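You operate a simulated robot arm through the tools that you are given. There is no shell and no other tool. Be economical: measure what you need, move in short steps, check, and stop when the job is done.

You are at the controls of a simulated two-armed robot. One attempt, no reset.

## Task
Pick up the black roll from the top of the black-legged table with one hand, pass it to the other hand and put it on the right end of the long steel table. Set down upright: black roll.

The check looks at the end state, three seconds after you hand in, the way a careful person would. Anything else that was tipped, shoved, dropped, spilled or broken makes it a failure.

## Robot
Two 7-joint arms with two-finger parallel grippers on one trunk, on a base that drives. Base frame: it is fixed to the floor where the robot stands at the start and does not move with it; the origin is under the middle of the robot, x ahead of it, y to its left, z up; the surface under the hand at the start is at about z = 82. Lengths are in cm, angles in rad, forces in N, time in s.
The left shoulder is at the start at [5, 17.7, 110.4], the right one opposite. With the tool pointing down near the work surface each hand reaches from about 22 to 70 cm from the robot's upright axis, wherever it stands, measured 20 degrees to its own side. Places, roughly: right end of the long steel table [-170, -240, 80]. Payload 3.43 kg a hand.
Tool frame (each hand has its own): the origin (TCP) lies between the finger pads and is the grasp point; the fingertips stand 3.4 cm ahead of it; z points along the fingers, y is the line along which they close. Largest opening 12.8 cm; finger width 2.4, thickness 1.2; the body of the gripper, 4.8 by 13 cm, starts 9.6 cm behind the TCP.
Orientation is told as [roll, pitch, yaw] about the base's x, y, z axes, in that order, counted from this pose: with the fingers straight down and closing along the base's y, the tool's x points along the base's -x, its y along +y and its z along -z.

## Interface
- The arms move only by the tool move_arm. It takes "left_increments", "right_increments" or both (then of equal length, played together; a hand with none holds still); each is a list of rows, each an object (a shift or turn left out is 0, a gripper value left out holds the last) with "claw": the gripper command, from -1 (shut) to 1 (fully open), values between in proportion; "delta_pos": the shift along the base's x, y, z in m, a list of three; "angular": the turn, a rotation vector about the base's x, y, z in rad, a list of three. In form: [{"claw": claw, "delta_pos": [x, y, z], "angular": [ax, ay, az]}, ...]. A call has 1 to 8 rows; each row is the pose to reach, as a shift and turn from the pose commanded when the call began. A row lasts 0.2 s, in which the tool goes at most 5 cm and 0.15 rad; a call with a longer step from one row to the next is refused whole, and so is a gripper value outside its range. A pose out of reach is approached as far as the arm can. The call stops where the force on the tool passes 40 N (or 10 N more than at its start, if that is more) or the arm is blocked; 0.2 s more then pass. Each finger travels about 10.8 cm/s and halts on what it meets, pressing with about 43 N; the grip force reading is that of the motor and also rises with nothing between the fingers. The clock runs only during rows and for 0.2 s after the last one: add rows that repeat a pose to give the fingers time. It gives the time, the measured TCP pose, the force on the tool (base axes), the opening and the grip force at its end, in the units of the frame above (readings bear some noise), with the torque about the TCP (base axes, N m) and any sound that the robot's microphone picked up, and new pictures: "views" is both (left out), scene, wrist or none (wrist: the cameras of the hands that moved).
- Cameras (640 x 400 px; columns grow to the right, rows downward): "scene" is now at [15.67, -3.51, 128.08]; the picture's right is [-0.39, -0.92, 0.00], its down [-0.40, 0.17, -0.90] and it looks along [0.83, -0.35, -0.43] (base axes); focal length 290 px, centre (320, 200). "left" rides on the left gripper at [7.6, 1.1, -16] in its tool frame; the picture's right is [-0.15, 0.99, 0.00], its down [-0.88, -0.13, -0.46] and it looks along [-0.45, -0.07, 0.89] (tool axes); focal length 234 px, centre (320, 200). "right" rides on the right gripper at [7.6, -1.1, -16] in its tool frame; the picture's right is [0.15, 0.99, 0.00], its down [-0.88, 0.13, -0.46] and it looks along [-0.45, 0.07, 0.89] (tool axes); focal length 234 px, centre (320, 200). There is no depth. A picture from a camera that has moved, and an enlarged one, comes with that camera's place and axes in the base frame and with its lens.
- move_column(by): slides the trunk up (or, below 0, down) by that many cm; the arms and the scene camera ride with it, the base frame stays. It gives what a move gives, with no picture.
- drive_base(legs): drives the robot by 1 to 6 legs, each [ahead, turn to the left] in cm and rad, along the robot's own axes; the way and the turn of a leg run together, so that a leg with both is an arc; at most 150 cm and 3.142 rad a leg. The arms and the cameras ride along, it lands a little off, and it stops where it bumps. It gives what a move gives, and a new picture of the scene camera.
- head_to(pan, tilt): turns the head with the scene camera to pan (to the left, within 1.396 rad either way) and tilt (down, from -0.506 to 1.204), counted from straight ahead of the robot. It gives what a move gives, and a new picture of the scene camera.
- zoom(camera, box): a new picture of the part [left, top, right, bottom] of that camera's present view, enlarged. The clock stands still meanwhile.
- hand_in(): hands the job in; it is judged then, once.

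Go step by step. Nothing tells you exact positions but the pictures and the camera data: compare them with the known pose of the tool, close in by small moves and look again before you grip or let go. The budget is 120 turns and 260 pictures, counting those below and the enlarged ones. Unless the task says otherwise, let go and move clear before handing in, and close with one line.

The tools are called after ">>>" by a JSON object that holds its "api" and its "payload". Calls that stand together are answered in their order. move_arm: Moves the arms, as the interface text tells. Its arguments: {"type":"object","properties":{"left_increments":{"type":"array"},"right_increments":{"type":"array"},"views":{"type":"string","enum":["both","scene","wrist","none"]}},"required":[]} The other tools are called the same way: move_column (by) slides the trunk up or down; drive_base (legs) drives the base; head_to (pan, tilt) turns the head that bears the scene camera; zoom (camera, box) takes an enlarged picture of a part of a camera's view; hand_in () hands the job in.

At the start:

```text
clock: 0.0
left_ee_pos: [43.84, 4.86, 113.71]
left_tool_rot: [0.0, -0.001, 0.002]
left_force: [0.5, 0.3, -0.1]
left_wrist_torque: [-0.01, 0.0, 0.02]
left_opening: 12.82
left_finger_force: 0.2
right_ee_pos: [38.48, -33.28, 108.68]
right_tool_rot: [0.002, 0.0, 0.0]
right_force: [-0.5, 0.6, -0.2]
right_wrist_torque: [-0.01, -0.02, 0.01]
right_opening: 12.8
right_finger_force: 0.1
trunk travel left (down, up): [-27.5, 12.6]
robot x, y, heading: [0.22, 0.03, -0.0]
head pan, tilt: [-0.4, 0.445]
```

scene: 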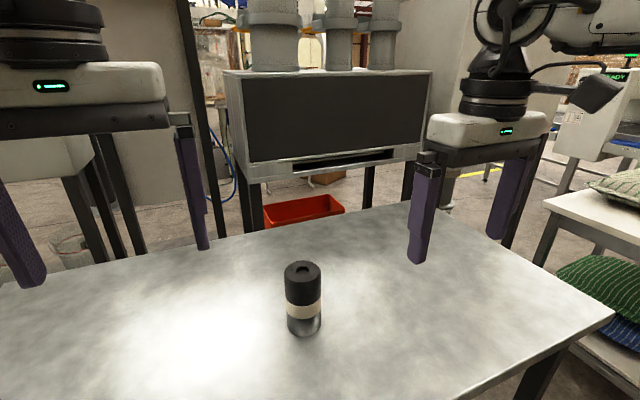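
right: 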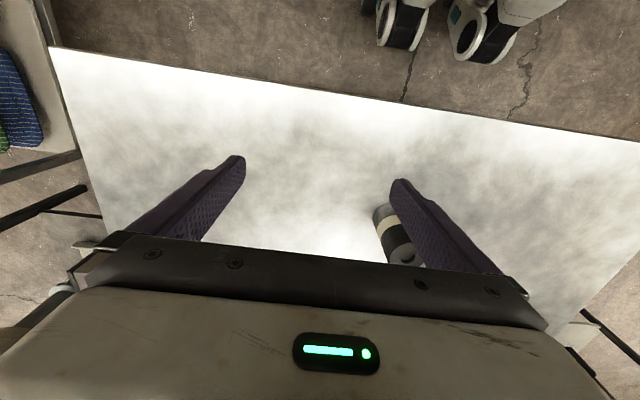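
left: 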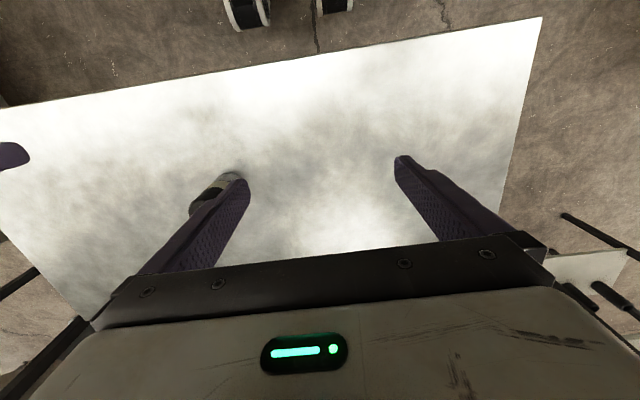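

The roll stands on the table between the two hands, slightly right of centre. I'll zoom in on it to measure.

>>> {"api": "zoom", "payload": {"camera": "scene", "box": [240, 240, 368, 350]}}

>>> {"api": "zoom", "payload": {"camera": "right", "box": [340, 180, 440, 280]}}

```text
3.64 times, centred on (304, 295) of scene
camera zoom: at [15.67, -3.51, 128.08], right [-0.39, -0.92, 0.0], down [-0.4, 0.17, -0.9], along [0.83, -0.35, -0.43], focal length 1056 px, centre (378, -146)
```

zoom: 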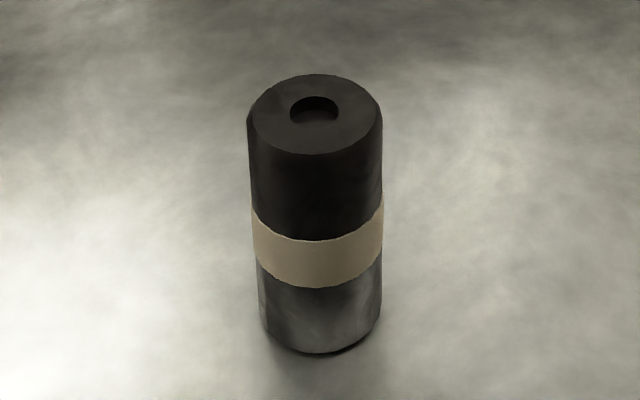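

```text
4.00 times, centred on (390, 230) of right
camera zoom: at [30.76, -34.51, 124.54], right [-0.15, 0.99, 0.0], down [0.88, 0.13, 0.46], along [0.45, 0.07, -0.89], focal length 937 px, centre (40, 80)
```

zoom: 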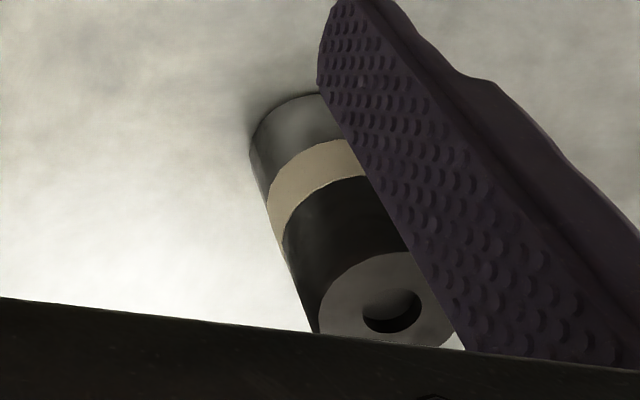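

The roll stands upright at about (53.3, -16), spans z 82–95.7 and is 6.3 cm in diameter. The right hand will grip it low, tilted in from the right. The left hand will then take the top from above. First I orient the right hand.

>>> {"api": "move_arm", "payload": {"right_increments": [{"claw": 1, "delta_pos": [0.009, 0.012, -0.01], "angular": [0.04, -0.094, 0.094]}, {"delta_pos": [0.018, 0.024, -0.02], "angular": [0.08, -0.189, 0.189]}, {"delta_pos": [0.027, 0.036, -0.03], "angular": [0.12, -0.283, 0.283]}, {"delta_pos": [0.036, 0.048, -0.045], "angular": [0.16, -0.378, 0.378]}, {"delta_pos": [0.045, 0.06, -0.06], "angular": [0.199, -0.472, 0.472]}, {"delta_pos": [0.054, 0.072, -0.075], "angular": [0.239, -0.566, 0.566]}, {"delta_pos": [0.063, 0.084, -0.09], "angular": [0.279, -0.661, 0.661]}, {"delta_pos": [0.07, 0.092, -0.1], "angular": [0.319, -0.755, 0.755]}]}}

```text
clock: 1.8
left_ee_pos: [43.88, 4.71, 113.69]
left_tool_rot: [-0.001, 0.002, 0.003]
left_force: [-0.4, 0.4, 0.2]
left_wrist_torque: [-0.01, 0.06, 0.01]
left_opening: 12.81
left_finger_force: 0.1
right_ee_pos: [44.69, -20.46, 98.45]
right_tool_rot: [-0.009, -0.798, 0.794]
right_force: [1.5, -0.8, 0.8]
right_wrist_torque: [0.03, 0.05, -0.01]
right_opening: 12.76
right_finger_force: 0.0
right hand out of reach, approached as far as the arm can: row 7, 8
trunk travel left (down, up): [-27.5, 12.6]
robot x, y, heading: [0.07, 0.06, -0.003]
head pan, tilt: [-0.4, 0.445]
camera scene: at [15.81, -3.56, 128.04], right [-0.39, -0.92, 0.0], down [-0.4, 0.17, -0.9], along [0.83, -0.35, -0.43], focal length 290 px, centre (320, 200)
camera right: at [33.63, -33.17, 104.01], right [-0.77, 0.63, -0.11], down [0.11, 0.3, 0.95], along [0.63, 0.72, -0.3], focal length 234 px, centre (320, 200)
```

scene: 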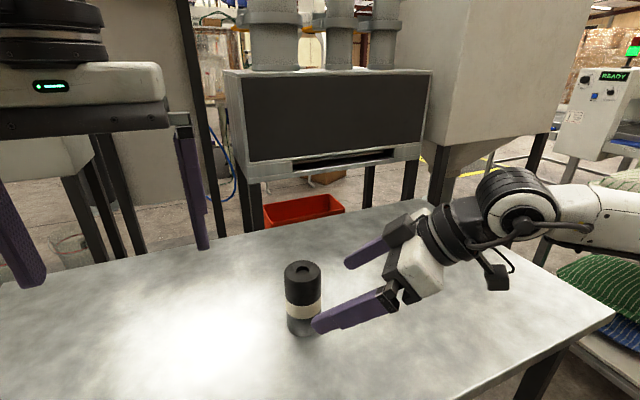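
right: 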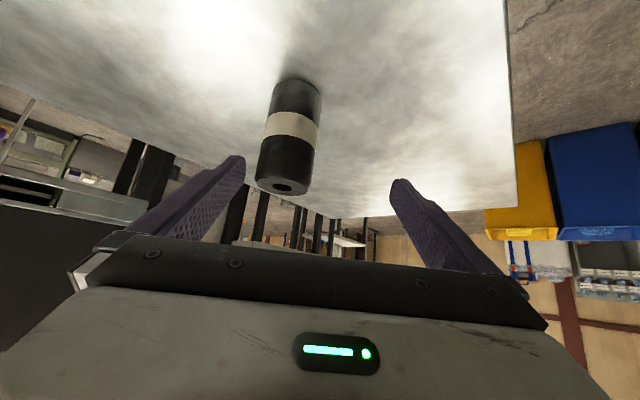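

The arm meets a limit with this much yaw, so I take some yaw back.

>>> {"api": "move_arm", "payload": {"right_increments": [{"delta_pos": [0, 0.01, -0.01], "angular": [0, 0, -0.14]}, {"delta_pos": [0, 0.02, -0.02], "angular": [0, 0, -0.28]}, {"delta_pos": [0, 0.03, -0.02], "angular": [0, 0, -0.4]}]}}

```text
clock: 2.6
left_ee_pos: [43.84, 4.83, 113.68]
left_tool_rot: [-0.001, 0.0, 0.001]
left_force: [0.0, 0.0, -0.2]
left_wrist_torque: [0.0, 0.02, 0.01]
left_opening: 12.82
left_finger_force: 0.1
right_ee_pos: [44.52, -17.43, 96.34]
right_tool_rot: [-0.003, -0.798, 0.401]
right_force: [0.1, -0.3, -0.3]
right_wrist_torque: [-0.02, 0.03, -0.02]
right_opening: 12.79
right_finger_force: 0.0
trunk travel left (down, up): [-27.5, 12.6]
robot x, y, heading: [0.01, 0.03, 0.0]
head pan, tilt: [-0.4, 0.445]
camera scene: at [15.68, -3.46, 128.07], right [-0.39, -0.92, 0.0], down [-0.4, 0.17, -0.9], along [0.83, -0.35, -0.43], focal length 290 px, centre (320, 200)
camera right: at [29.52, -25.04, 102.0], right [-0.48, 0.87, -0.11], down [0.21, 0.23, 0.95], along [0.85, 0.43, -0.3], focal length 234 px, centre (320, 200)
```

scene: 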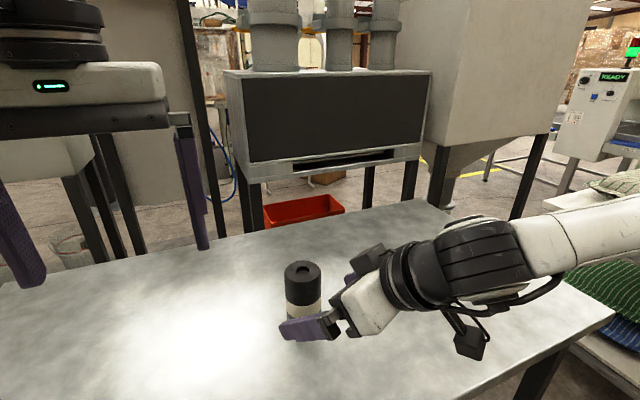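
right: 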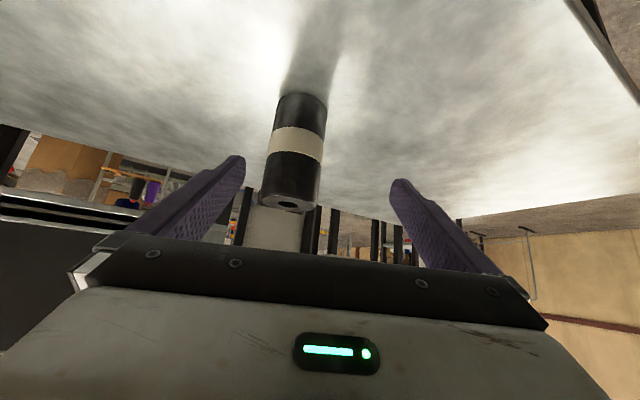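

The right hand now has the pose it needs. I line it up on the approach line to the roll at about (53, -16.7).

>>> {"api": "move_arm", "payload": {"right_increments": [{"delta_pos": [0.012, -0.024, -0.018]}, {"delta_pos": [0.012, -0.024, -0.018]}], "views": "wrist"}}

```text
clock: 3.2
left_ee_pos: [43.76, 4.79, 113.79]
left_tool_rot: [0.001, 0.0, 0.001]
left_force: [0.1, 0.3, 0.6]
left_wrist_torque: [0.0, 0.0, 0.02]
left_opening: 12.8
left_finger_force: 0.1
right_ee_pos: [45.76, -19.9, 94.56]
right_tool_rot: [-0.001, -0.8, 0.402]
right_force: [0.2, -0.3, 0.3]
right_wrist_torque: [0.02, 0.0, 0.01]
right_opening: 12.82
right_finger_force: 0.0
trunk travel left (down, up): [-27.5, 12.6]
robot x, y, heading: [-0.22, 0.18, -0.006]
head pan, tilt: [-0.4, 0.445]
camera right: at [30.68, -27.46, 100.19], right [-0.48, 0.87, -0.11], down [0.21, 0.23, 0.95], along [0.85, 0.43, -0.3], focal length 234 px, centre (320, 200)
```

right: 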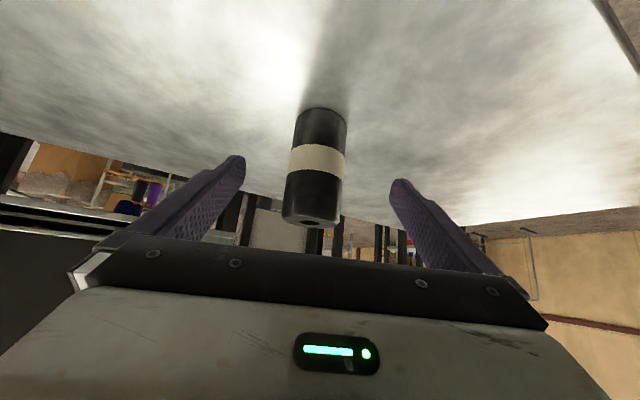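

The roll is centred between the fingers, about 11 cm along the tool axis. I slide in slowly.

>>> {"api": "move_arm", "payload": {"right_increments": [{"delta_pos": [0.018, 0.0076, -0.019]}, {"delta_pos": [0.036, 0.0152, -0.038]}, {"delta_pos": [0.054, 0.023, -0.057]}, {"delta_pos": [0.072, 0.0305, -0.076]}, {"delta_pos": [0.072, 0.0305, -0.076]}]}}

```text
clock: 4.4
left_ee_pos: [43.83, 4.71, 113.72]
left_tool_rot: [0.001, 0.0, 0.002]
left_force: [0.0, 0.0, 0.6]
left_wrist_torque: [0.03, 0.03, 0.02]
left_opening: 12.81
left_finger_force: 0.0
right_ee_pos: [52.98, -16.72, 86.97]
right_tool_rot: [0.001, -0.8, 0.397]
right_force: [-0.9, 0.4, 0.5]
right_wrist_torque: [-0.01, 0.0, -0.05]
right_opening: 12.79
right_finger_force: 0.1
trunk travel left (down, up): [-27.5, 12.6]
robot x, y, heading: [0.01, -0.0, -0.003]
head pan, tilt: [-0.4, 0.445]
camera scene: at [15.66, -3.52, 128.08], right [-0.39, -0.92, 0.0], down [-0.4, 0.17, -0.9], along [0.83, -0.35, -0.43], focal length 290 px, centre (320, 200)
camera right: at [37.97, -24.4, 92.63], right [-0.48, 0.87, -0.1], down [0.21, 0.23, 0.95], along [0.85, 0.43, -0.3], focal length 234 px, centre (320, 200)
```

scene: 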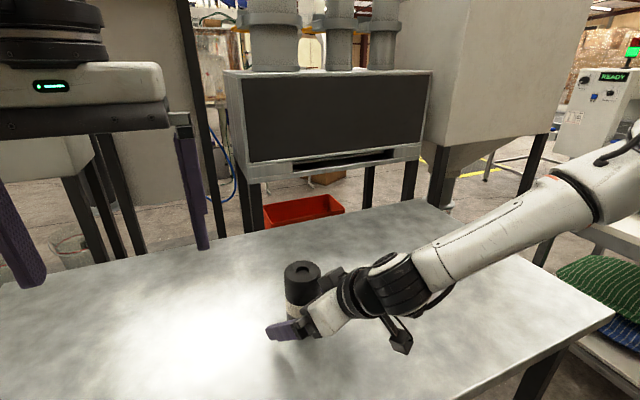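
right: 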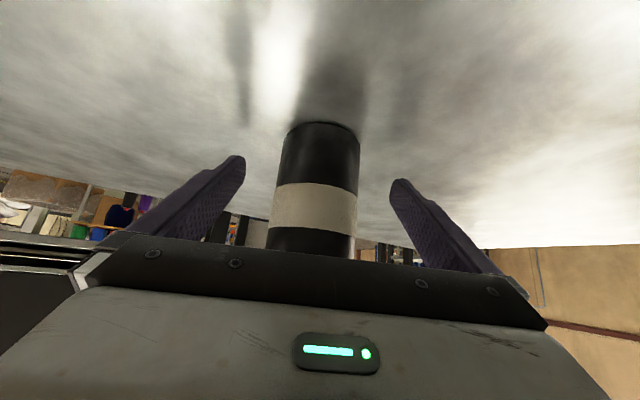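

The fingers straddle the roll with no contact. I close most of the way first to check the centring.

>>> {"api": "move_arm", "payload": {"right_increments": [{"claw": 0.2}, {"claw": 0.2}, {"claw": 0.2}], "views": "wrist"}}

```text
clock: 5.2
left_ee_pos: [43.8, 4.91, 113.64]
left_tool_rot: [-0.001, 0.002, 0.0]
left_force: [-0.1, -0.4, -0.1]
left_wrist_torque: [-0.01, -0.03, -0.02]
left_opening: 12.79
left_finger_force: 0.1
right_ee_pos: [53.02, -16.75, 86.9]
right_tool_rot: [-0.001, -0.799, 0.4]
right_force: [0.0, -0.1, -0.5]
right_wrist_torque: [0.0, 0.01, 0.01]
right_opening: 7.7
right_finger_force: 0.1
trunk travel left (down, up): [-27.5, 12.6]
robot x, y, heading: [0.19, -0.02, 0.001]
head pan, tilt: [-0.4, 0.445]
camera right: at [37.97, -24.41, 92.65], right [-0.48, 0.87, -0.1], down [0.21, 0.23, 0.95], along [0.85, 0.43, -0.3], focal length 234 px, centre (320, 200)
```

right: 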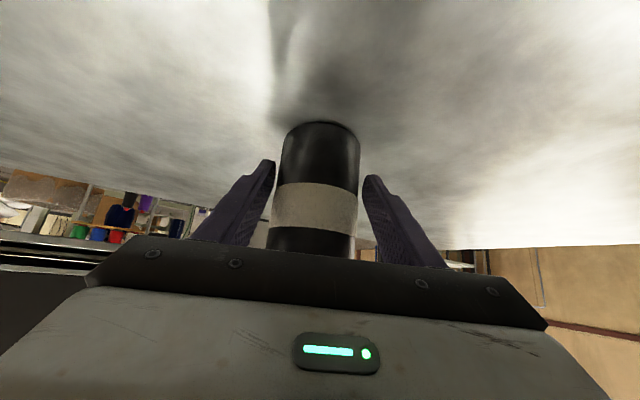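

Well centred. I close on it now.

>>> {"api": "move_arm", "payload": {"right_increments": [{"claw": 0.05}, {"claw": -0.1}, {"claw": -0.3}, {"claw": -0.5}, {"claw": -0.5}]}}

```text
clock: 6.4
left_ee_pos: [43.67, 4.86, 113.7]
left_tool_rot: [-0.001, 0.001, 0.004]
left_force: [0.2, 0.1, 0.3]
left_wrist_torque: [-0.02, 0.01, -0.02]
left_opening: 12.82
left_finger_force: 0.0
right_ee_pos: [53.02, -16.74, 86.97]
right_tool_rot: [0.0, -0.8, 0.4]
right_force: [0.1, -2.6, 1.4]
right_wrist_torque: [-0.09, -0.05, 0.0]
right_opening: 6.48
right_finger_force: 43.0
trunk travel left (down, up): [-27.5, 12.6]
robot x, y, heading: [0.29, 0.23, 0.003]
head pan, tilt: [-0.4, 0.445]
camera scene: at [15.67, -3.52, 128.08], right [-0.39, -0.92, 0.0], down [-0.4, 0.17, -0.9], along [0.83, -0.35, -0.43], focal length 290 px, centre (320, 200)
camera right: at [37.98, -24.42, 92.65], right [-0.48, 0.87, -0.1], down [0.21, 0.23, 0.95], along [0.85, 0.43, -0.3], focal length 234 px, centre (320, 200)
```

scene: 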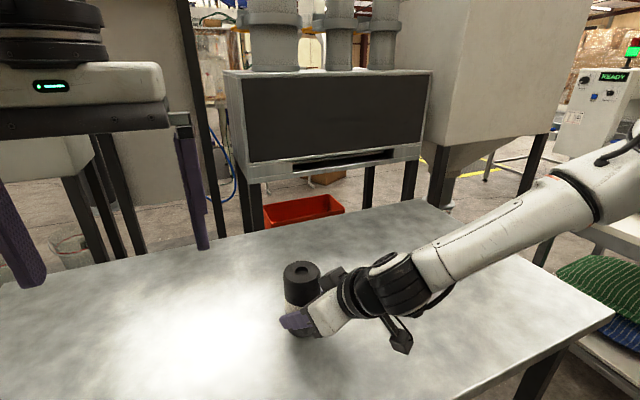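
right: 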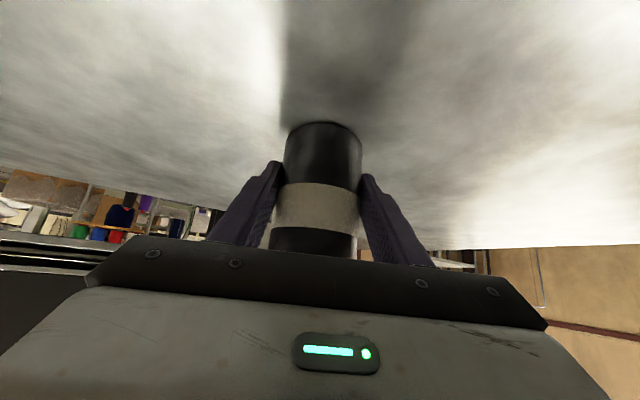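

Gripped at 6.48 cm. I lift it.

>>> {"api": "move_arm", "payload": {"right_increments": [{"delta_pos": [0, 0, 0.015], "claw": -1}, {"delta_pos": [0, 0, 0.03]}, {"delta_pos": [0, 0.015, 0.05]}, {"delta_pos": [-0.01, 0.035, 0.07]}, {"delta_pos": [-0.02, 0.06, 0.08]}, {"delta_pos": [-0.03, 0.08, 0.08]}, {"delta_pos": [-0.03, 0.08, 0.08]}]}}

```text
clock: 8.0
left_ee_pos: [43.94, 4.81, 113.7]
left_tool_rot: [-0.002, 0.0, 0.001]
left_force: [-0.1, -0.6, 0.4]
left_wrist_torque: [0.01, 0.0, 0.02]
left_opening: 12.81
left_finger_force: 0.1
right_ee_pos: [49.83, -8.61, 94.83]
right_tool_rot: [0.0, -0.795, 0.397]
right_force: [1.0, 0.1, -2.7]
right_wrist_torque: [-0.04, -0.01, 0.01]
right_opening: 6.46
right_finger_force: 42.9
trunk travel left (down, up): [-27.5, 12.6]
robot x, y, heading: [-0.09, -0.25, -0.002]
head pan, tilt: [-0.4, 0.445]
camera scene: at [15.69, -3.52, 128.07], right [-0.39, -0.92, 0.0], down [-0.4, 0.17, -0.9], along [0.83, -0.35, -0.43], focal length 290 px, centre (320, 200)
camera right: at [34.82, -16.31, 100.58], right [-0.48, 0.87, -0.1], down [0.22, 0.23, 0.95], along [0.85, 0.43, -0.3], focal length 234 px, centre (320, 200)
```

scene: 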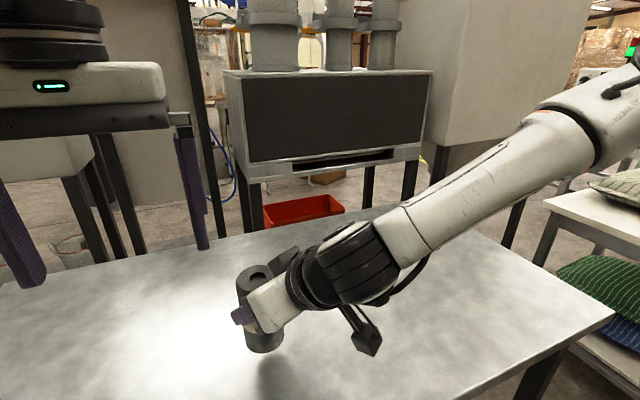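
right: 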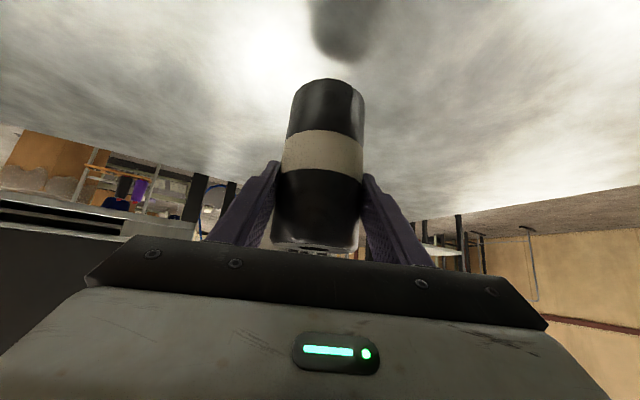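

The roll seems to have shifted in the grip during the lift. I look closer.

>>> {"api": "zoom", "payload": {"camera": "scene", "box": [200, 230, 328, 360]}}

>>> {"api": "zoom", "payload": {"camera": "right", "box": [220, 20, 420, 270]}}

```text
3.08 times, centred on (264, 295) of scene
camera zoom: at [15.69, -3.52, 128.07], right [-0.39, -0.92, 0.0], down [-0.4, 0.17, -0.9], along [0.83, -0.35, -0.43], focal length 894 px, centre (492, -92)
```

zoom: 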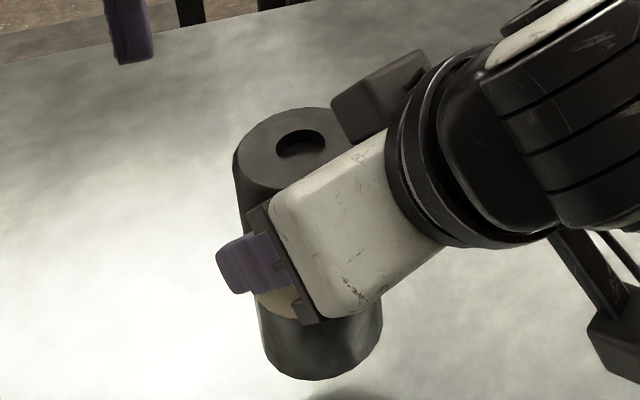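

```text
1.60 times, centred on (320, 145) of right
camera zoom: at [34.82, -16.31, 100.58], right [-0.48, 0.87, -0.1], down [0.22, 0.23, 0.95], along [0.85, 0.43, -0.3], focal length 375 px, centre (320, 288)
```

zoom: 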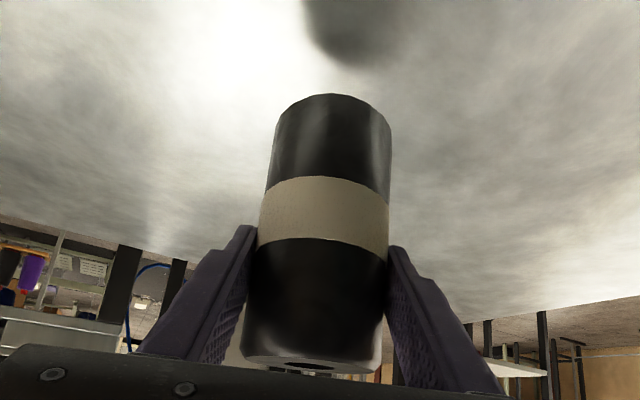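

The roll is still upright but about 3–4 cm lower in the grip. I hold still briefly to see whether it keeps slipping.

>>> {"api": "move_arm", "payload": {"right_increments": [{"claw": -1}, {"claw": -1}, {"claw": -1}, {"claw": -1}, {"claw": -1}], "views": "wrist"}}

```text
clock: 9.2
left_ee_pos: [43.86, 4.77, 113.69]
left_tool_rot: [0.0, 0.0, 0.002]
left_force: [0.1, 0.1, -0.1]
left_wrist_torque: [-0.01, 0.02, 0.02]
left_opening: 12.82
left_finger_force: 0.1
right_ee_pos: [49.74, -8.7, 94.97]
right_tool_rot: [0.002, -0.799, 0.397]
right_force: [0.4, -0.2, -3.2]
right_wrist_torque: [-0.01, 0.01, -0.03]
right_opening: 6.49
right_finger_force: 42.7
trunk travel left (down, up): [-27.5, 12.6]
robot x, y, heading: [0.32, -0.31, -0.002]
head pan, tilt: [-0.4, 0.445]
camera right: at [34.85, -16.33, 100.57], right [-0.48, 0.87, -0.1], down [0.21, 0.23, 0.95], along [0.85, 0.43, -0.3], focal length 234 px, centre (320, 200)
```

right: 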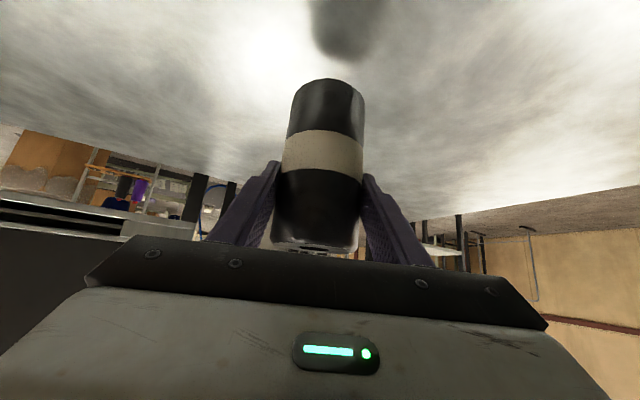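

It is stable and upright now, held near mid-height with the top about 4–5 cm above the grip. That leaves too little room for the left hand. I'll set it back on the table gently and regrip it lower with a flatter tool.

>>> {"api": "move_arm", "payload": {"right_increments": [{"delta_pos": [0, 0, -0.007]}, {"delta_pos": [0, 0, -0.014]}, {"delta_pos": [0, 0, -0.02]}, {"delta_pos": [0, 0, -0.025]}, {"delta_pos": [0, 0, -0.025]}]}}

```text
clock: 10.4
left_ee_pos: [43.9, 4.76, 113.68]
left_tool_rot: [0.0, 0.0, 0.001]
left_force: [0.0, -0.2, -0.5]
left_wrist_torque: [-0.01, -0.01, 0.0]
left_opening: 12.81
left_finger_force: 0.1
right_ee_pos: [49.97, -8.54, 92.38]
right_tool_rot: [0.004, -0.798, 0.401]
right_force: [0.3, 0.4, -3.3]
right_wrist_torque: [-0.01, -0.01, 0.04]
right_opening: 6.48
right_finger_force: 42.6
trunk travel left (down, up): [-27.5, 12.6]
robot x, y, heading: [-0.25, 0.32, 0.002]
head pan, tilt: [-0.4, 0.445]
camera scene: at [15.69, -3.52, 128.07], right [-0.39, -0.92, 0.0], down [-0.4, 0.17, -0.9], along [0.83, -0.35, -0.43], focal length 290 px, centre (320, 200)
camera right: at [34.87, -16.23, 98.13], right [-0.48, 0.87, -0.1], down [0.21, 0.23, 0.95], along [0.85, 0.43, -0.3], focal length 234 px, centre (320, 200)
```

scene: 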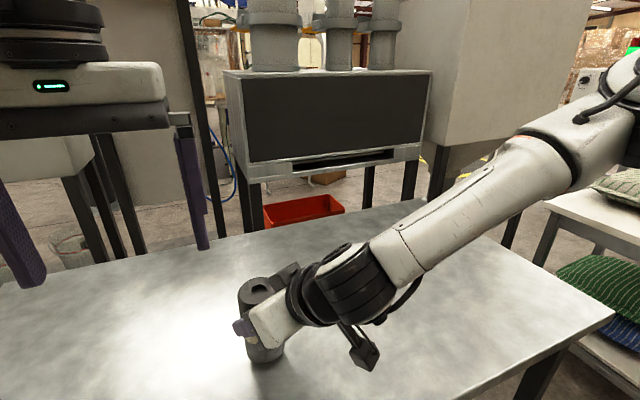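
right: 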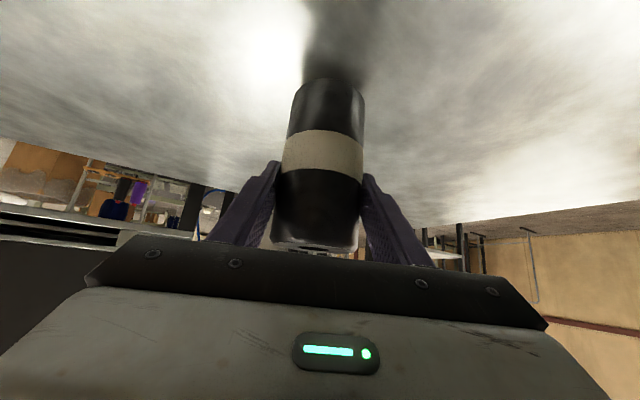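

No contact yet. I go on down in small steps.

>>> {"api": "move_arm", "payload": {"right_increments": [{"delta_pos": [0, 0, -0.003]}, {"delta_pos": [0, 0, -0.006]}, {"delta_pos": [0, 0, -0.009]}, {"delta_pos": [0, 0, -0.009]}], "views": "wrist"}}

>>> {"api": "zoom", "payload": {"camera": "scene", "box": [200, 250, 328, 380]}}

```text
clock: 11.4
left_ee_pos: [43.86, 4.75, 113.6]
left_tool_rot: [0.0, 0.0, 0.002]
left_force: [-0.1, 0.1, 0.0]
left_wrist_torque: [0.03, -0.02, 0.0]
left_opening: 12.82
left_finger_force: 0.1
right_ee_pos: [49.9, -8.57, 91.65]
right_tool_rot: [0.0, -0.8, 0.397]
right_force: [0.1, -0.4, -2.9]
right_wrist_torque: [0.03, 0.05, 0.0]
right_opening: 6.5
right_finger_force: 43.7
trunk travel left (down, up): [-27.5, 12.6]
robot x, y, heading: [0.25, -0.08, -0.001]
head pan, tilt: [-0.4, 0.445]
camera right: at [34.9, -16.27, 97.24], right [-0.48, 0.87, -0.1], down [0.21, 0.23, 0.95], along [0.85, 0.43, -0.3], focal length 234 px, centre (320, 200)
```

right: 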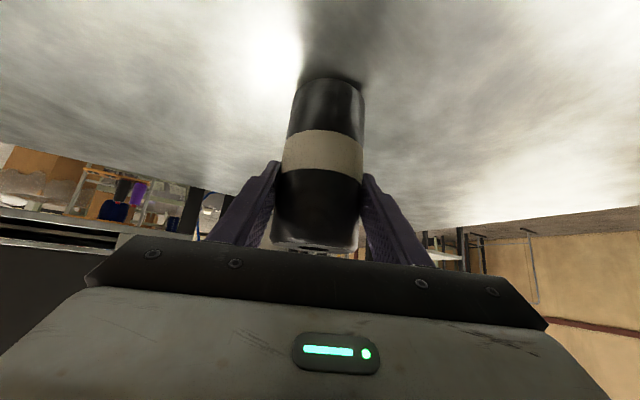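

```text
3.08 times, centred on (264, 315) of scene
camera zoom: at [15.69, -3.52, 128.07], right [-0.39, -0.92, 0.0], down [-0.4, 0.17, -0.9], along [0.83, -0.35, -0.43], focal length 894 px, centre (492, -154)
```

zoom: 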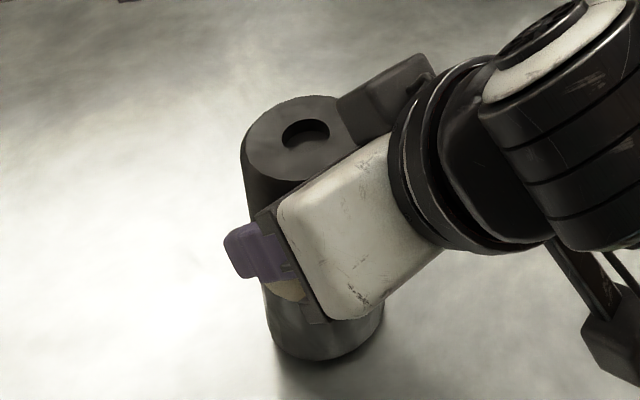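

The bottom is nearly on the table. I continue in smaller steps.

>>> {"api": "move_arm", "payload": {"right_increments": [{"delta_pos": [0, 0, -0.002]}, {"delta_pos": [0, 0, -0.004]}, {"delta_pos": [0, 0, -0.004]}], "views": "none"}}

```text
clock: 12.2
left_ee_pos: [43.79, 4.78, 113.63]
left_tool_rot: [0.001, -0.001, 0.002]
left_force: [-0.8, -0.5, -0.1]
left_wrist_torque: [0.01, 0.01, -0.01]
left_opening: 12.8
left_finger_force: 0.0
right_ee_pos: [49.84, -8.59, 91.15]
right_tool_rot: [0.001, -0.801, 0.397]
right_force: [-0.3, 0.2, -2.9]
right_wrist_torque: [0.01, 0.02, -0.03]
right_opening: 6.46
right_finger_force: 43.2
trunk travel left (down, up): [-27.5, 12.6]
robot x, y, heading: [0.12, -0.36, 0.001]
head pan, tilt: [-0.4, 0.445]
```

>>> {"api": "move_arm", "payload": {"right_increments": [{"delta_pos": [0, 0, -0.002]}, {"delta_pos": [0, 0, -0.004]}, {"delta_pos": [0, 0, -0.004]}], "views": "none"}}

>>> {"api": "zoom", "payload": {"camera": "right", "box": [240, 30, 420, 150]}}

```text
clock: 13.0
left_ee_pos: [43.8, 4.88, 113.79]
left_tool_rot: [-0.001, -0.002, 0.002]
left_force: [-1.0, 0.1, 0.7]
left_wrist_torque: [-0.01, 0.01, 0.0]
left_opening: 12.78
left_finger_force: 0.0
right_ee_pos: [49.96, -8.5, 91.04]
right_tool_rot: [0.001, -0.8, 0.4]
right_force: [-1.8, -3.0, 9.2]
right_wrist_torque: [-0.16, 0.42, 0.1]
right_opening: 6.47
right_finger_force: 42.8
trunk travel left (down, up): [-27.5, 12.6]
robot x, y, heading: [0.15, -0.12, 0.004]
head pan, tilt: [-0.4, 0.445]
```

```text
3.33 times, centred on (330, 90) of right
camera zoom: at [34.92, -16.21, 96.59], right [-0.48, 0.87, -0.11], down [0.21, 0.23, 0.95], along [0.85, 0.43, -0.29], focal length 781 px, centre (287, 567)
```

zoom: 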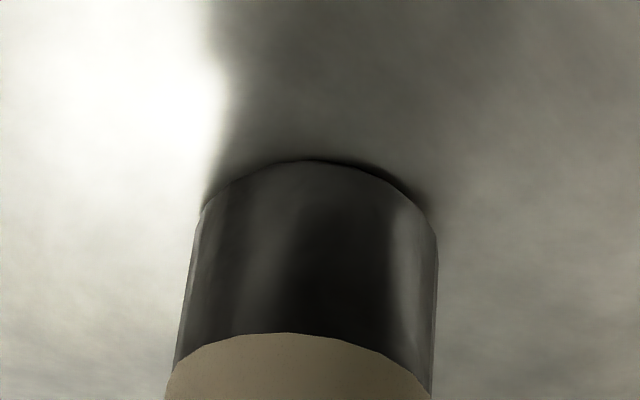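

It is down, with 9 N of contact, and the bottom is 9 cm below the TCP. I ease off a hair and open.

>>> {"api": "move_arm", "payload": {"right_increments": [{"delta_pos": [0, 0, 0.002]}, {"delta_pos": [0, 0, 0.002], "claw": 0.04}, {"delta_pos": [0, 0, 0.002], "claw": 0.1}, {"delta_pos": [0, 0, 0.002], "claw": 0.3}, {"delta_pos": [0, 0, 0.002], "claw": 0.6}, {"delta_pos": [0, 0, 0.002], "claw": 1}, {"delta_pos": [0, 0, 0.002], "claw": 1}]}}

```text
clock: 14.6
left_ee_pos: [43.91, 4.76, 113.6]
left_tool_rot: [0.0, 0.0, 0.001]
left_force: [0.4, -0.2, 0.3]
left_wrist_torque: [0.03, 0.01, -0.03]
left_opening: 12.81
left_finger_force: 0.1
right_ee_pos: [49.84, -8.63, 91.05]
right_tool_rot: [0.0, -0.799, 0.401]
right_force: [-0.2, -0.7, -0.3]
right_wrist_torque: [0.0, 0.0, 0.01]
right_opening: 12.8
right_finger_force: 0.0
trunk travel left (down, up): [-27.5, 12.6]
robot x, y, heading: [-0.16, 0.12, 0.001]
head pan, tilt: [-0.4, 0.445]
camera scene: at [15.67, -3.51, 128.08], right [-0.39, -0.92, 0.0], down [-0.4, 0.17, -0.9], along [0.83, -0.35, -0.43], focal length 290 px, centre (320, 200)
camera right: at [34.92, -16.24, 96.68], right [-0.48, 0.87, -0.1], down [0.21, 0.23, 0.95], along [0.85, 0.43, -0.3], focal length 234 px, centre (320, 200)
```

scene: 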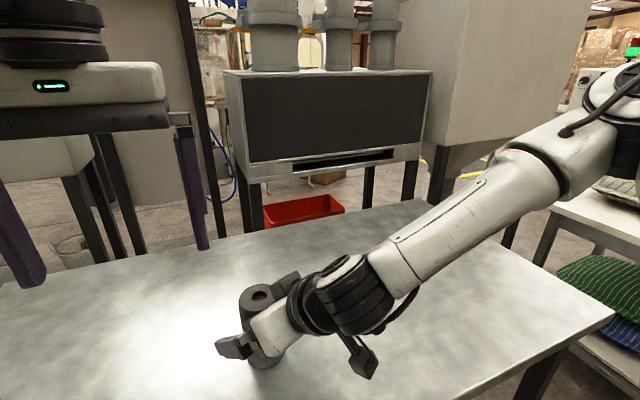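
right: 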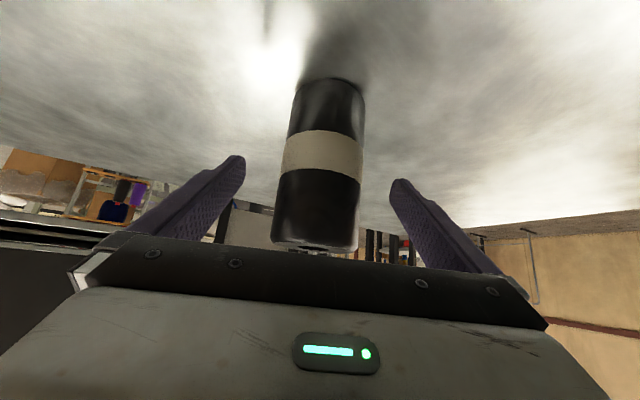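

The roll stands free at about (50.5, -8.4). I flatten the tool to pitch -1.0 and bring the grip height down to 88.

>>> {"api": "move_arm", "payload": {"right_increments": [{"delta_pos": [0.002, 0.001, -0.01], "angular": [0.026, -0.061, 0]}, {"delta_pos": [0.004, 0.002, -0.018], "angular": [0.052, -0.123, 0]}, {"delta_pos": [0.005, 0.002, -0.025], "angular": [0.078, -0.184, 0]}, {"delta_pos": [0.005, 0.002, -0.031], "angular": [0.078, -0.184, 0]}, {"delta_pos": [0.005, 0.002, -0.031], "angular": [0.078, -0.184, 0]}]}}

```text
clock: 15.8
left_ee_pos: [43.79, 4.85, 113.67]
left_tool_rot: [0.001, 0.001, 0.001]
left_force: [0.0, -0.2, -0.2]
left_wrist_torque: [-0.03, -0.05, -0.02]
left_opening: 12.78
left_finger_force: 0.1
right_ee_pos: [50.6, -8.06, 89.82]
right_tool_rot: [0.001, -0.994, 0.397]
right_force: [0.7, 0.3, 0.5]
right_wrist_torque: [-0.01, -0.03, -0.01]
right_opening: 12.81
right_finger_force: 0.0
right hand out of reach, approached as far as the arm can: row 3, 4, 5
trunk travel left (down, up): [-27.5, 12.6]
robot x, y, heading: [-0.02, -0.2, -0.001]
head pan, tilt: [-0.4, 0.445]
camera scene: at [15.67, -3.51, 128.08], right [-0.39, -0.92, 0.0], down [-0.4, 0.17, -0.9], along [0.83, -0.35, -0.43], focal length 290 px, centre (320, 200)
camera right: at [34.92, -15.99, 92.14], right [-0.46, 0.88, -0.12], down [0.04, 0.16, 0.99], along [0.89, 0.45, -0.11], focal length 234 px, centre (320, 200)
```

scene: 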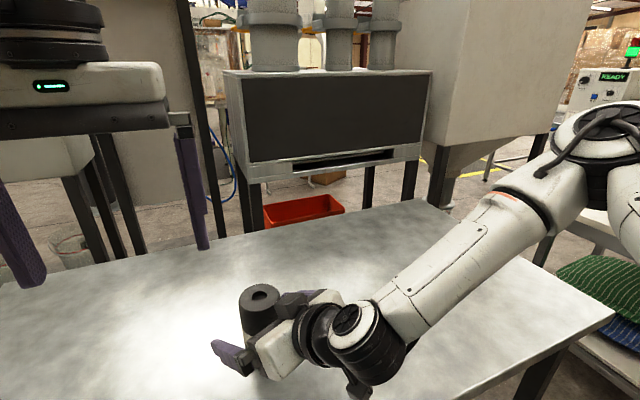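
right: 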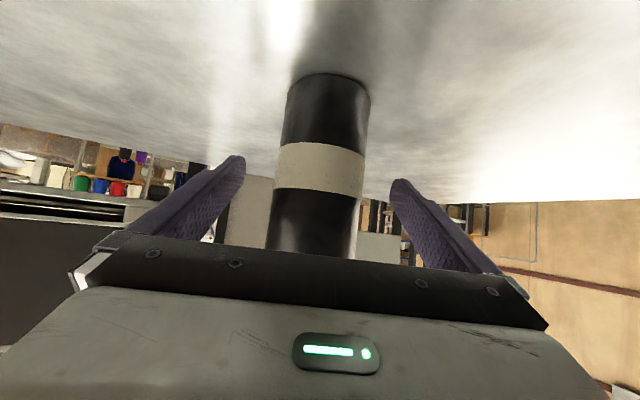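

The arm is at its limit, 1.8 cm too high. I lower the trunk by that amount.

>>> {"api": "move_column", "payload": {"by": -1.8}}

>>> {"api": "zoom", "payload": {"camera": "right", "box": [180, 40, 460, 270]}}

```text
clock: 16.4
left_ee_pos: [43.83, 4.65, 111.89]
left_tool_rot: [0.0, 0.0, 0.002]
left_force: [-0.3, -0.1, 0.2]
left_wrist_torque: [0.0, -0.02, 0.02]
left_opening: 12.78
left_finger_force: 0.1
right_ee_pos: [50.68, -8.18, 87.99]
right_tool_rot: [0.001, -0.992, 0.399]
right_force: [0.1, 0.6, -0.4]
right_wrist_torque: [0.01, 0.01, 0.02]
right_opening: 12.82
right_finger_force: 0.1
trunk travel left (down, up): [-25.7, 14.4]
robot x, y, heading: [-0.1, -0.53, -0.002]
head pan, tilt: [-0.4, 0.445]
```

```text
1.74 times, centred on (320, 155) of right
camera zoom: at [34.91, -15.99, 90.36], right [-0.46, 0.88, -0.12], down [0.04, 0.16, 0.99], along [0.89, 0.45, -0.11], focal length 407 px, centre (320, 278)
```

zoom: 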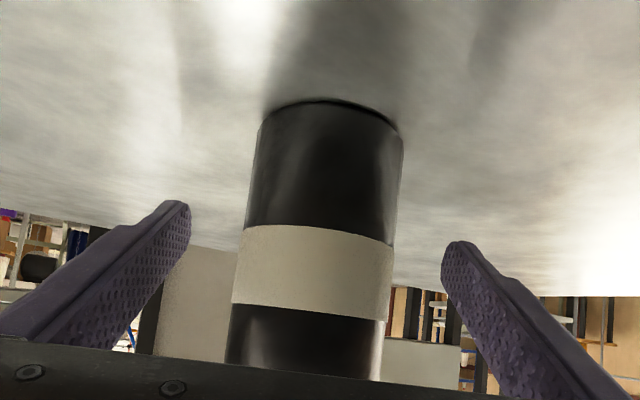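

The fingers are at band height and centred. I close slowly.

>>> {"api": "move_arm", "payload": {"right_increments": [{"claw": 0.3}, {"claw": 0.1}, {"claw": 0.03}, {"claw": -0.1}, {"claw": -0.5}, {"claw": -1}, {"claw": -1}], "views": "wrist"}}

```text
clock: 18.1
left_ee_pos: [43.86, 4.81, 111.89]
left_tool_rot: [-0.001, 0.0, 0.002]
left_force: [-0.1, -0.5, 0.0]
left_wrist_torque: [0.0, -0.03, 0.01]
left_opening: 12.78
left_finger_force: 0.1
right_ee_pos: [50.57, -8.11, 87.9]
right_tool_rot: [-0.002, -0.992, 0.398]
right_force: [0.2, -1.1, 1.1]
right_wrist_torque: [-0.02, -0.02, 0.03]
right_opening: 6.47
right_finger_force: 43.1
trunk travel left (down, up): [-25.7, 14.4]
robot x, y, heading: [-0.13, 0.1, 0.001]
head pan, tilt: [-0.4, 0.445]
camera right: at [34.93, -16.01, 90.35], right [-0.46, 0.88, -0.12], down [0.04, 0.16, 0.99], along [0.89, 0.45, -0.11], focal length 234 px, centre (320, 200)
```

right: 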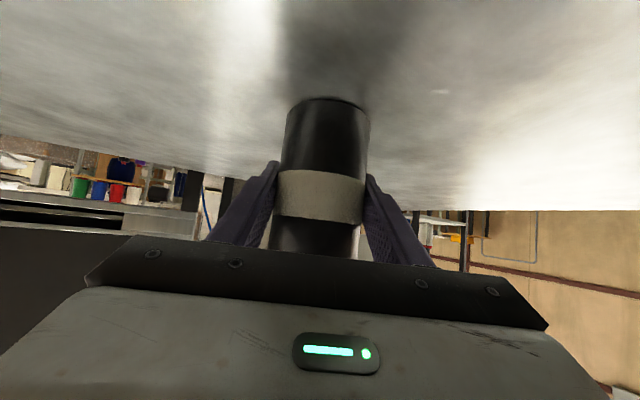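

I lift 2 cm very slowly.

>>> {"api": "move_arm", "payload": {"right_increments": [{"delta_pos": [0, 0, 0.002]}, {"delta_pos": [0, 0, 0.004]}, {"delta_pos": [0, 0, 0.007]}, {"delta_pos": [0, 0, 0.01]}, {"delta_pos": [0, 0, 0.013]}, {"delta_pos": [0, 0, 0.017]}, {"delta_pos": [0, 0, 0.02]}], "views": "wrist"}}

```text
clock: 19.6
left_ee_pos: [43.85, 4.83, 111.76]
left_tool_rot: [-0.001, -0.002, 0.002]
left_force: [-0.3, 0.3, -0.7]
left_wrist_torque: [0.03, -0.03, -0.01]
left_opening: 12.8
left_finger_force: 0.0
right_ee_pos: [50.61, -8.15, 89.98]
right_tool_rot: [0.0, -0.992, 0.398]
right_force: [-0.1, 0.0, -3.2]
right_wrist_torque: [-0.01, -0.02, 0.01]
right_opening: 6.5
right_finger_force: 42.8
trunk travel left (down, up): [-25.7, 14.4]
robot x, y, heading: [-0.06, -0.2, -0.0]
head pan, tilt: [-0.4, 0.445]
camera right: at [34.97, -15.96, 92.38], right [-0.46, 0.88, -0.12], down [0.04, 0.16, 0.99], along [0.89, 0.45, -0.11], focal length 234 px, centre (320, 200)
```

right: 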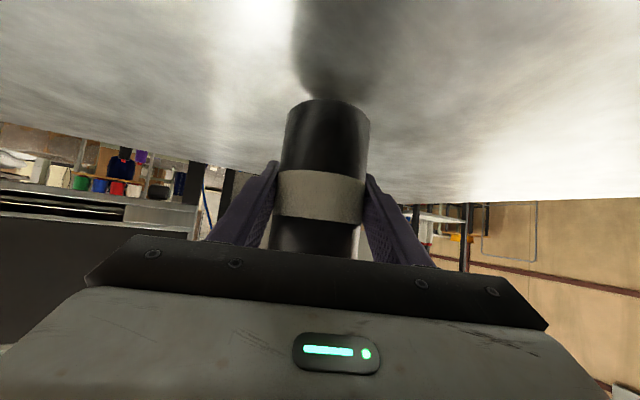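

No slip this time: the bottom is at 84 and the top at about 97.7. I bring the left hand over the roll, high up, with its yaw matched to the right hand and its opening set to about 9 cm.

>>> {"api": "move_arm", "payload": {"left_increments": [{"claw": 0.8, "delta_pos": [0.014, -0.026, 0.0], "angular": [0, 0, 0.08]}, {"claw": 0.6, "delta_pos": [0.028, -0.052, 0.0], "angular": [0, 0, 0.16]}, {"claw": 0.4, "delta_pos": [0.042, -0.078, 0], "angular": [0, 0, 0.24]}, {"delta_pos": [0.056, -0.104, 0], "angular": [0, 0, 0.32]}, {"delta_pos": [0.0685, -0.13, 0], "angular": [0, 0, 0.4]}, {"delta_pos": [0.0685, -0.13, 0], "angular": [0, 0, 0.4]}]}}

```text
clock: 21.2
left_ee_pos: [52.78, -3.0, 113.33]
left_tool_rot: [-0.061, 0.025, 0.5]
left_force: [0.2, -0.4, -0.4]
left_wrist_torque: [0.03, 0.01, 0.01]
left_opening: 8.94
left_finger_force: 0.1
left hand out of reach, approached as far as the arm can: row 5, 6
right_ee_pos: [50.67, -8.1, 89.97]
right_tool_rot: [0.0, -0.988, 0.397]
right_force: [-0.1, -0.3, -2.3]
right_wrist_torque: [0.02, -0.03, -0.02]
right_opening: 6.49
right_finger_force: 42.9
trunk travel left (down, up): [-25.7, 14.4]
robot x, y, heading: [0.09, 0.15, 0.001]
head pan, tilt: [-0.4, 0.445]
stopped in row 6 (left hand): the arm was blocked; the commanded pose is now the measured one
camera scene: at [15.7, -3.5, 126.27], right [-0.39, -0.92, 0.0], down [-0.4, 0.17, -0.9], along [0.83, -0.35, -0.43], focal length 290 px, centre (320, 200)
camera left: at [45.59, -4.47, 129.36], right [-0.35, 0.94, -0.06], down [0.83, 0.34, 0.44], along [0.43, 0.1, -0.9], focal length 234 px, centre (320, 200)
```

scene: 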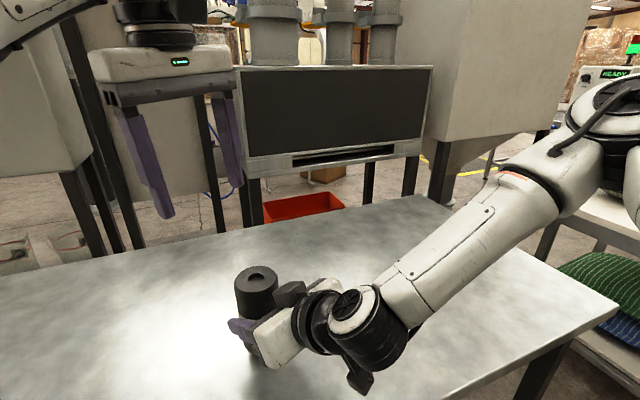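
left: 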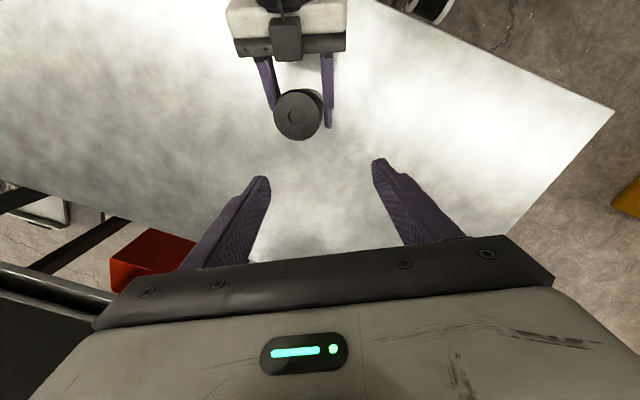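

The left arm is blocked crossing that far to the right. I return it to its own side, upright, and will bring the roll over to it.

>>> {"api": "move_arm", "payload": {"left_increments": [{"delta_pos": [-0.02, 0.023, 0.0], "angular": [0.016, -0.002, -0.125]}, {"delta_pos": [-0.04, 0.046, 0.0], "angular": [0.033, -0.005, -0.25]}, {"delta_pos": [-0.06, 0.07, 0], "angular": [0.049, -0.007, -0.375]}, {"delta_pos": [-0.078, 0.09, 0], "angular": [0.065, -0.009, -0.5]}], "views": "none"}}

>>> {"api": "move_arm", "payload": {"right_increments": [{"delta_pos": [0, 0.01, 0.003]}, {"delta_pos": [0, 0.025, 0.006]}, {"delta_pos": [0, 0.04, 0.01], "angular": [0, 0, -0.04]}, {"delta_pos": [0, 0.055, 0.015], "angular": [0, 0, -0.08]}, {"delta_pos": [0, 0.07, 0.02], "angular": [0, 0, -0.12]}, {"delta_pos": [0, 0.085, 0.025], "angular": [0, 0, -0.16]}, {"delta_pos": [0, 0.1, 0.03], "angular": [0, 0, -0.2]}]}}

```text
clock: 22.2
left_ee_pos: [44.84, 6.02, 113.19]
left_tool_rot: [0.0, 0.0, -0.007]
left_force: [0.9, -0.4, 0.6]
left_wrist_torque: [0.01, 0.01, 0.0]
left_opening: 8.95
left_finger_force: 0.0
right_ee_pos: [50.69, -8.19, 90.05]
right_tool_rot: [0.001, -0.991, 0.397]
right_force: [1.1, -0.1, -3.0]
right_wrist_torque: [-0.03, 0.02, 0.0]
right_opening: 6.47
right_finger_force: 43.1
trunk travel left (down, up): [-25.7, 14.4]
robot x, y, heading: [0.23, 0.04, -0.0]
head pan, tilt: [-0.4, 0.445]
```

```text
clock: 23.9
left_ee_pos: [44.81, 5.89, 113.23]
left_tool_rot: [-0.001, 0.0, -0.005]
left_force: [0.0, 0.2, -0.1]
left_wrist_torque: [0.01, -0.03, -0.01]
left_opening: 8.96
left_finger_force: 0.1
right_ee_pos: [49.99, -7.11, 96.17]
right_tool_rot: [0.001, -0.992, 0.197]
right_force: [-0.5, -0.1, -3.5]
right_wrist_torque: [0.01, 0.02, 0.03]
right_opening: 6.5
right_finger_force: 43.2
right hand out of reach, approached as far as the arm can: row 2, 3, 4, 5, 6, 7
trunk travel left (down, up): [-25.7, 14.4]
robot x, y, heading: [-0.09, -0.06, 0.002]
head pan, tilt: [-0.4, 0.445]
camera scene: at [15.68, -3.53, 126.27], right [-0.39, -0.92, 0.0], down [-0.4, 0.17, -0.9], along [0.83, -0.35, -0.43], focal length 290 px, centre (320, 200)
camera right: at [33.02, -11.81, 98.62], right [-0.27, 0.95, -0.12], down [0.07, 0.15, 0.99], along [0.96, 0.26, -0.11], focal length 234 px, centre (320, 200)
```

scene: 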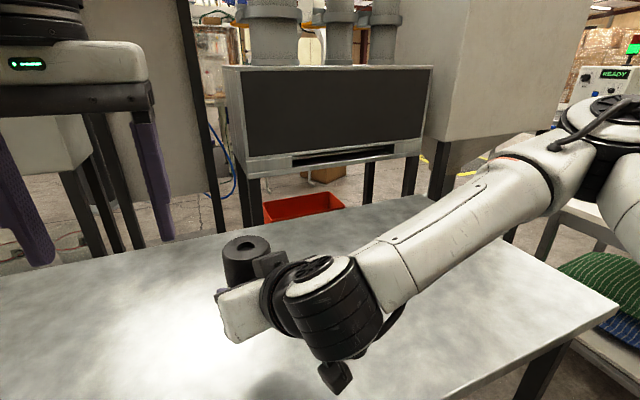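
right: 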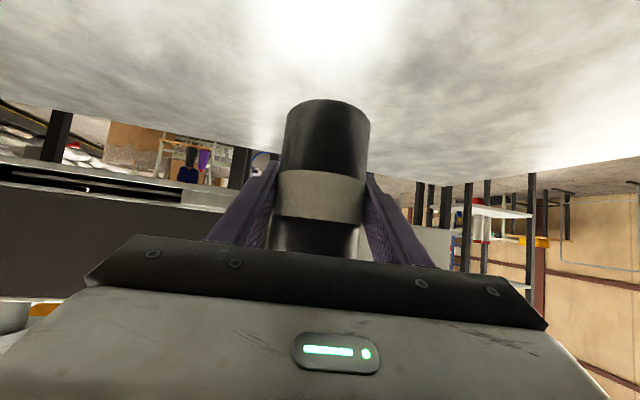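

The right hand meets an arm limit moving left at this distance. I try farther forward, where the arm is more extended.

>>> {"api": "move_arm", "payload": {"right_increments": [{"delta_pos": [0.01, 0, 0]}, {"delta_pos": [0.02, 0, 0]}, {"delta_pos": [0.03, 0, 0]}, {"delta_pos": [0.04, 0, 0]}, {"delta_pos": [0.05, 0, 0.0]}, {"delta_pos": [0.06, 0, 0.0]}], "views": "scene"}}

```text
clock: 25.2
left_ee_pos: [44.91, 5.88, 113.23]
left_tool_rot: [-0.001, -0.001, -0.002]
left_force: [0.2, 0.5, -0.3]
left_wrist_torque: [-0.01, 0.0, 0.02]
left_opening: 8.96
left_finger_force: 0.0
right_ee_pos: [56.01, -7.87, 96.38]
right_tool_rot: [0.002, -0.99, 0.2]
right_force: [-0.1, 0.1, -2.7]
right_wrist_torque: [0.03, 0.0, 0.0]
right_opening: 6.48
right_finger_force: 43.0
right hand out of reach, approached as far as the arm can: row 3, 4, 5, 6
trunk travel left (down, up): [-25.7, 14.4]
robot x, y, heading: [0.05, -0.28, 0.001]
head pan, tilt: [-0.4, 0.445]
camera scene: at [15.69, -3.53, 126.27], right [-0.39, -0.92, 0.0], down [-0.4, 0.17, -0.9], along [0.83, -0.35, -0.43], focal length 290 px, centre (320, 200)
```

scene: 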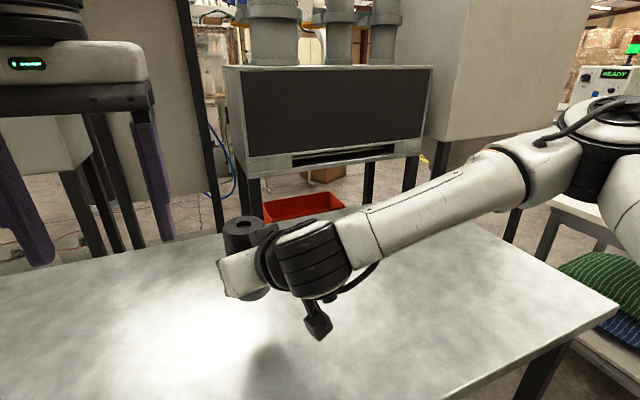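

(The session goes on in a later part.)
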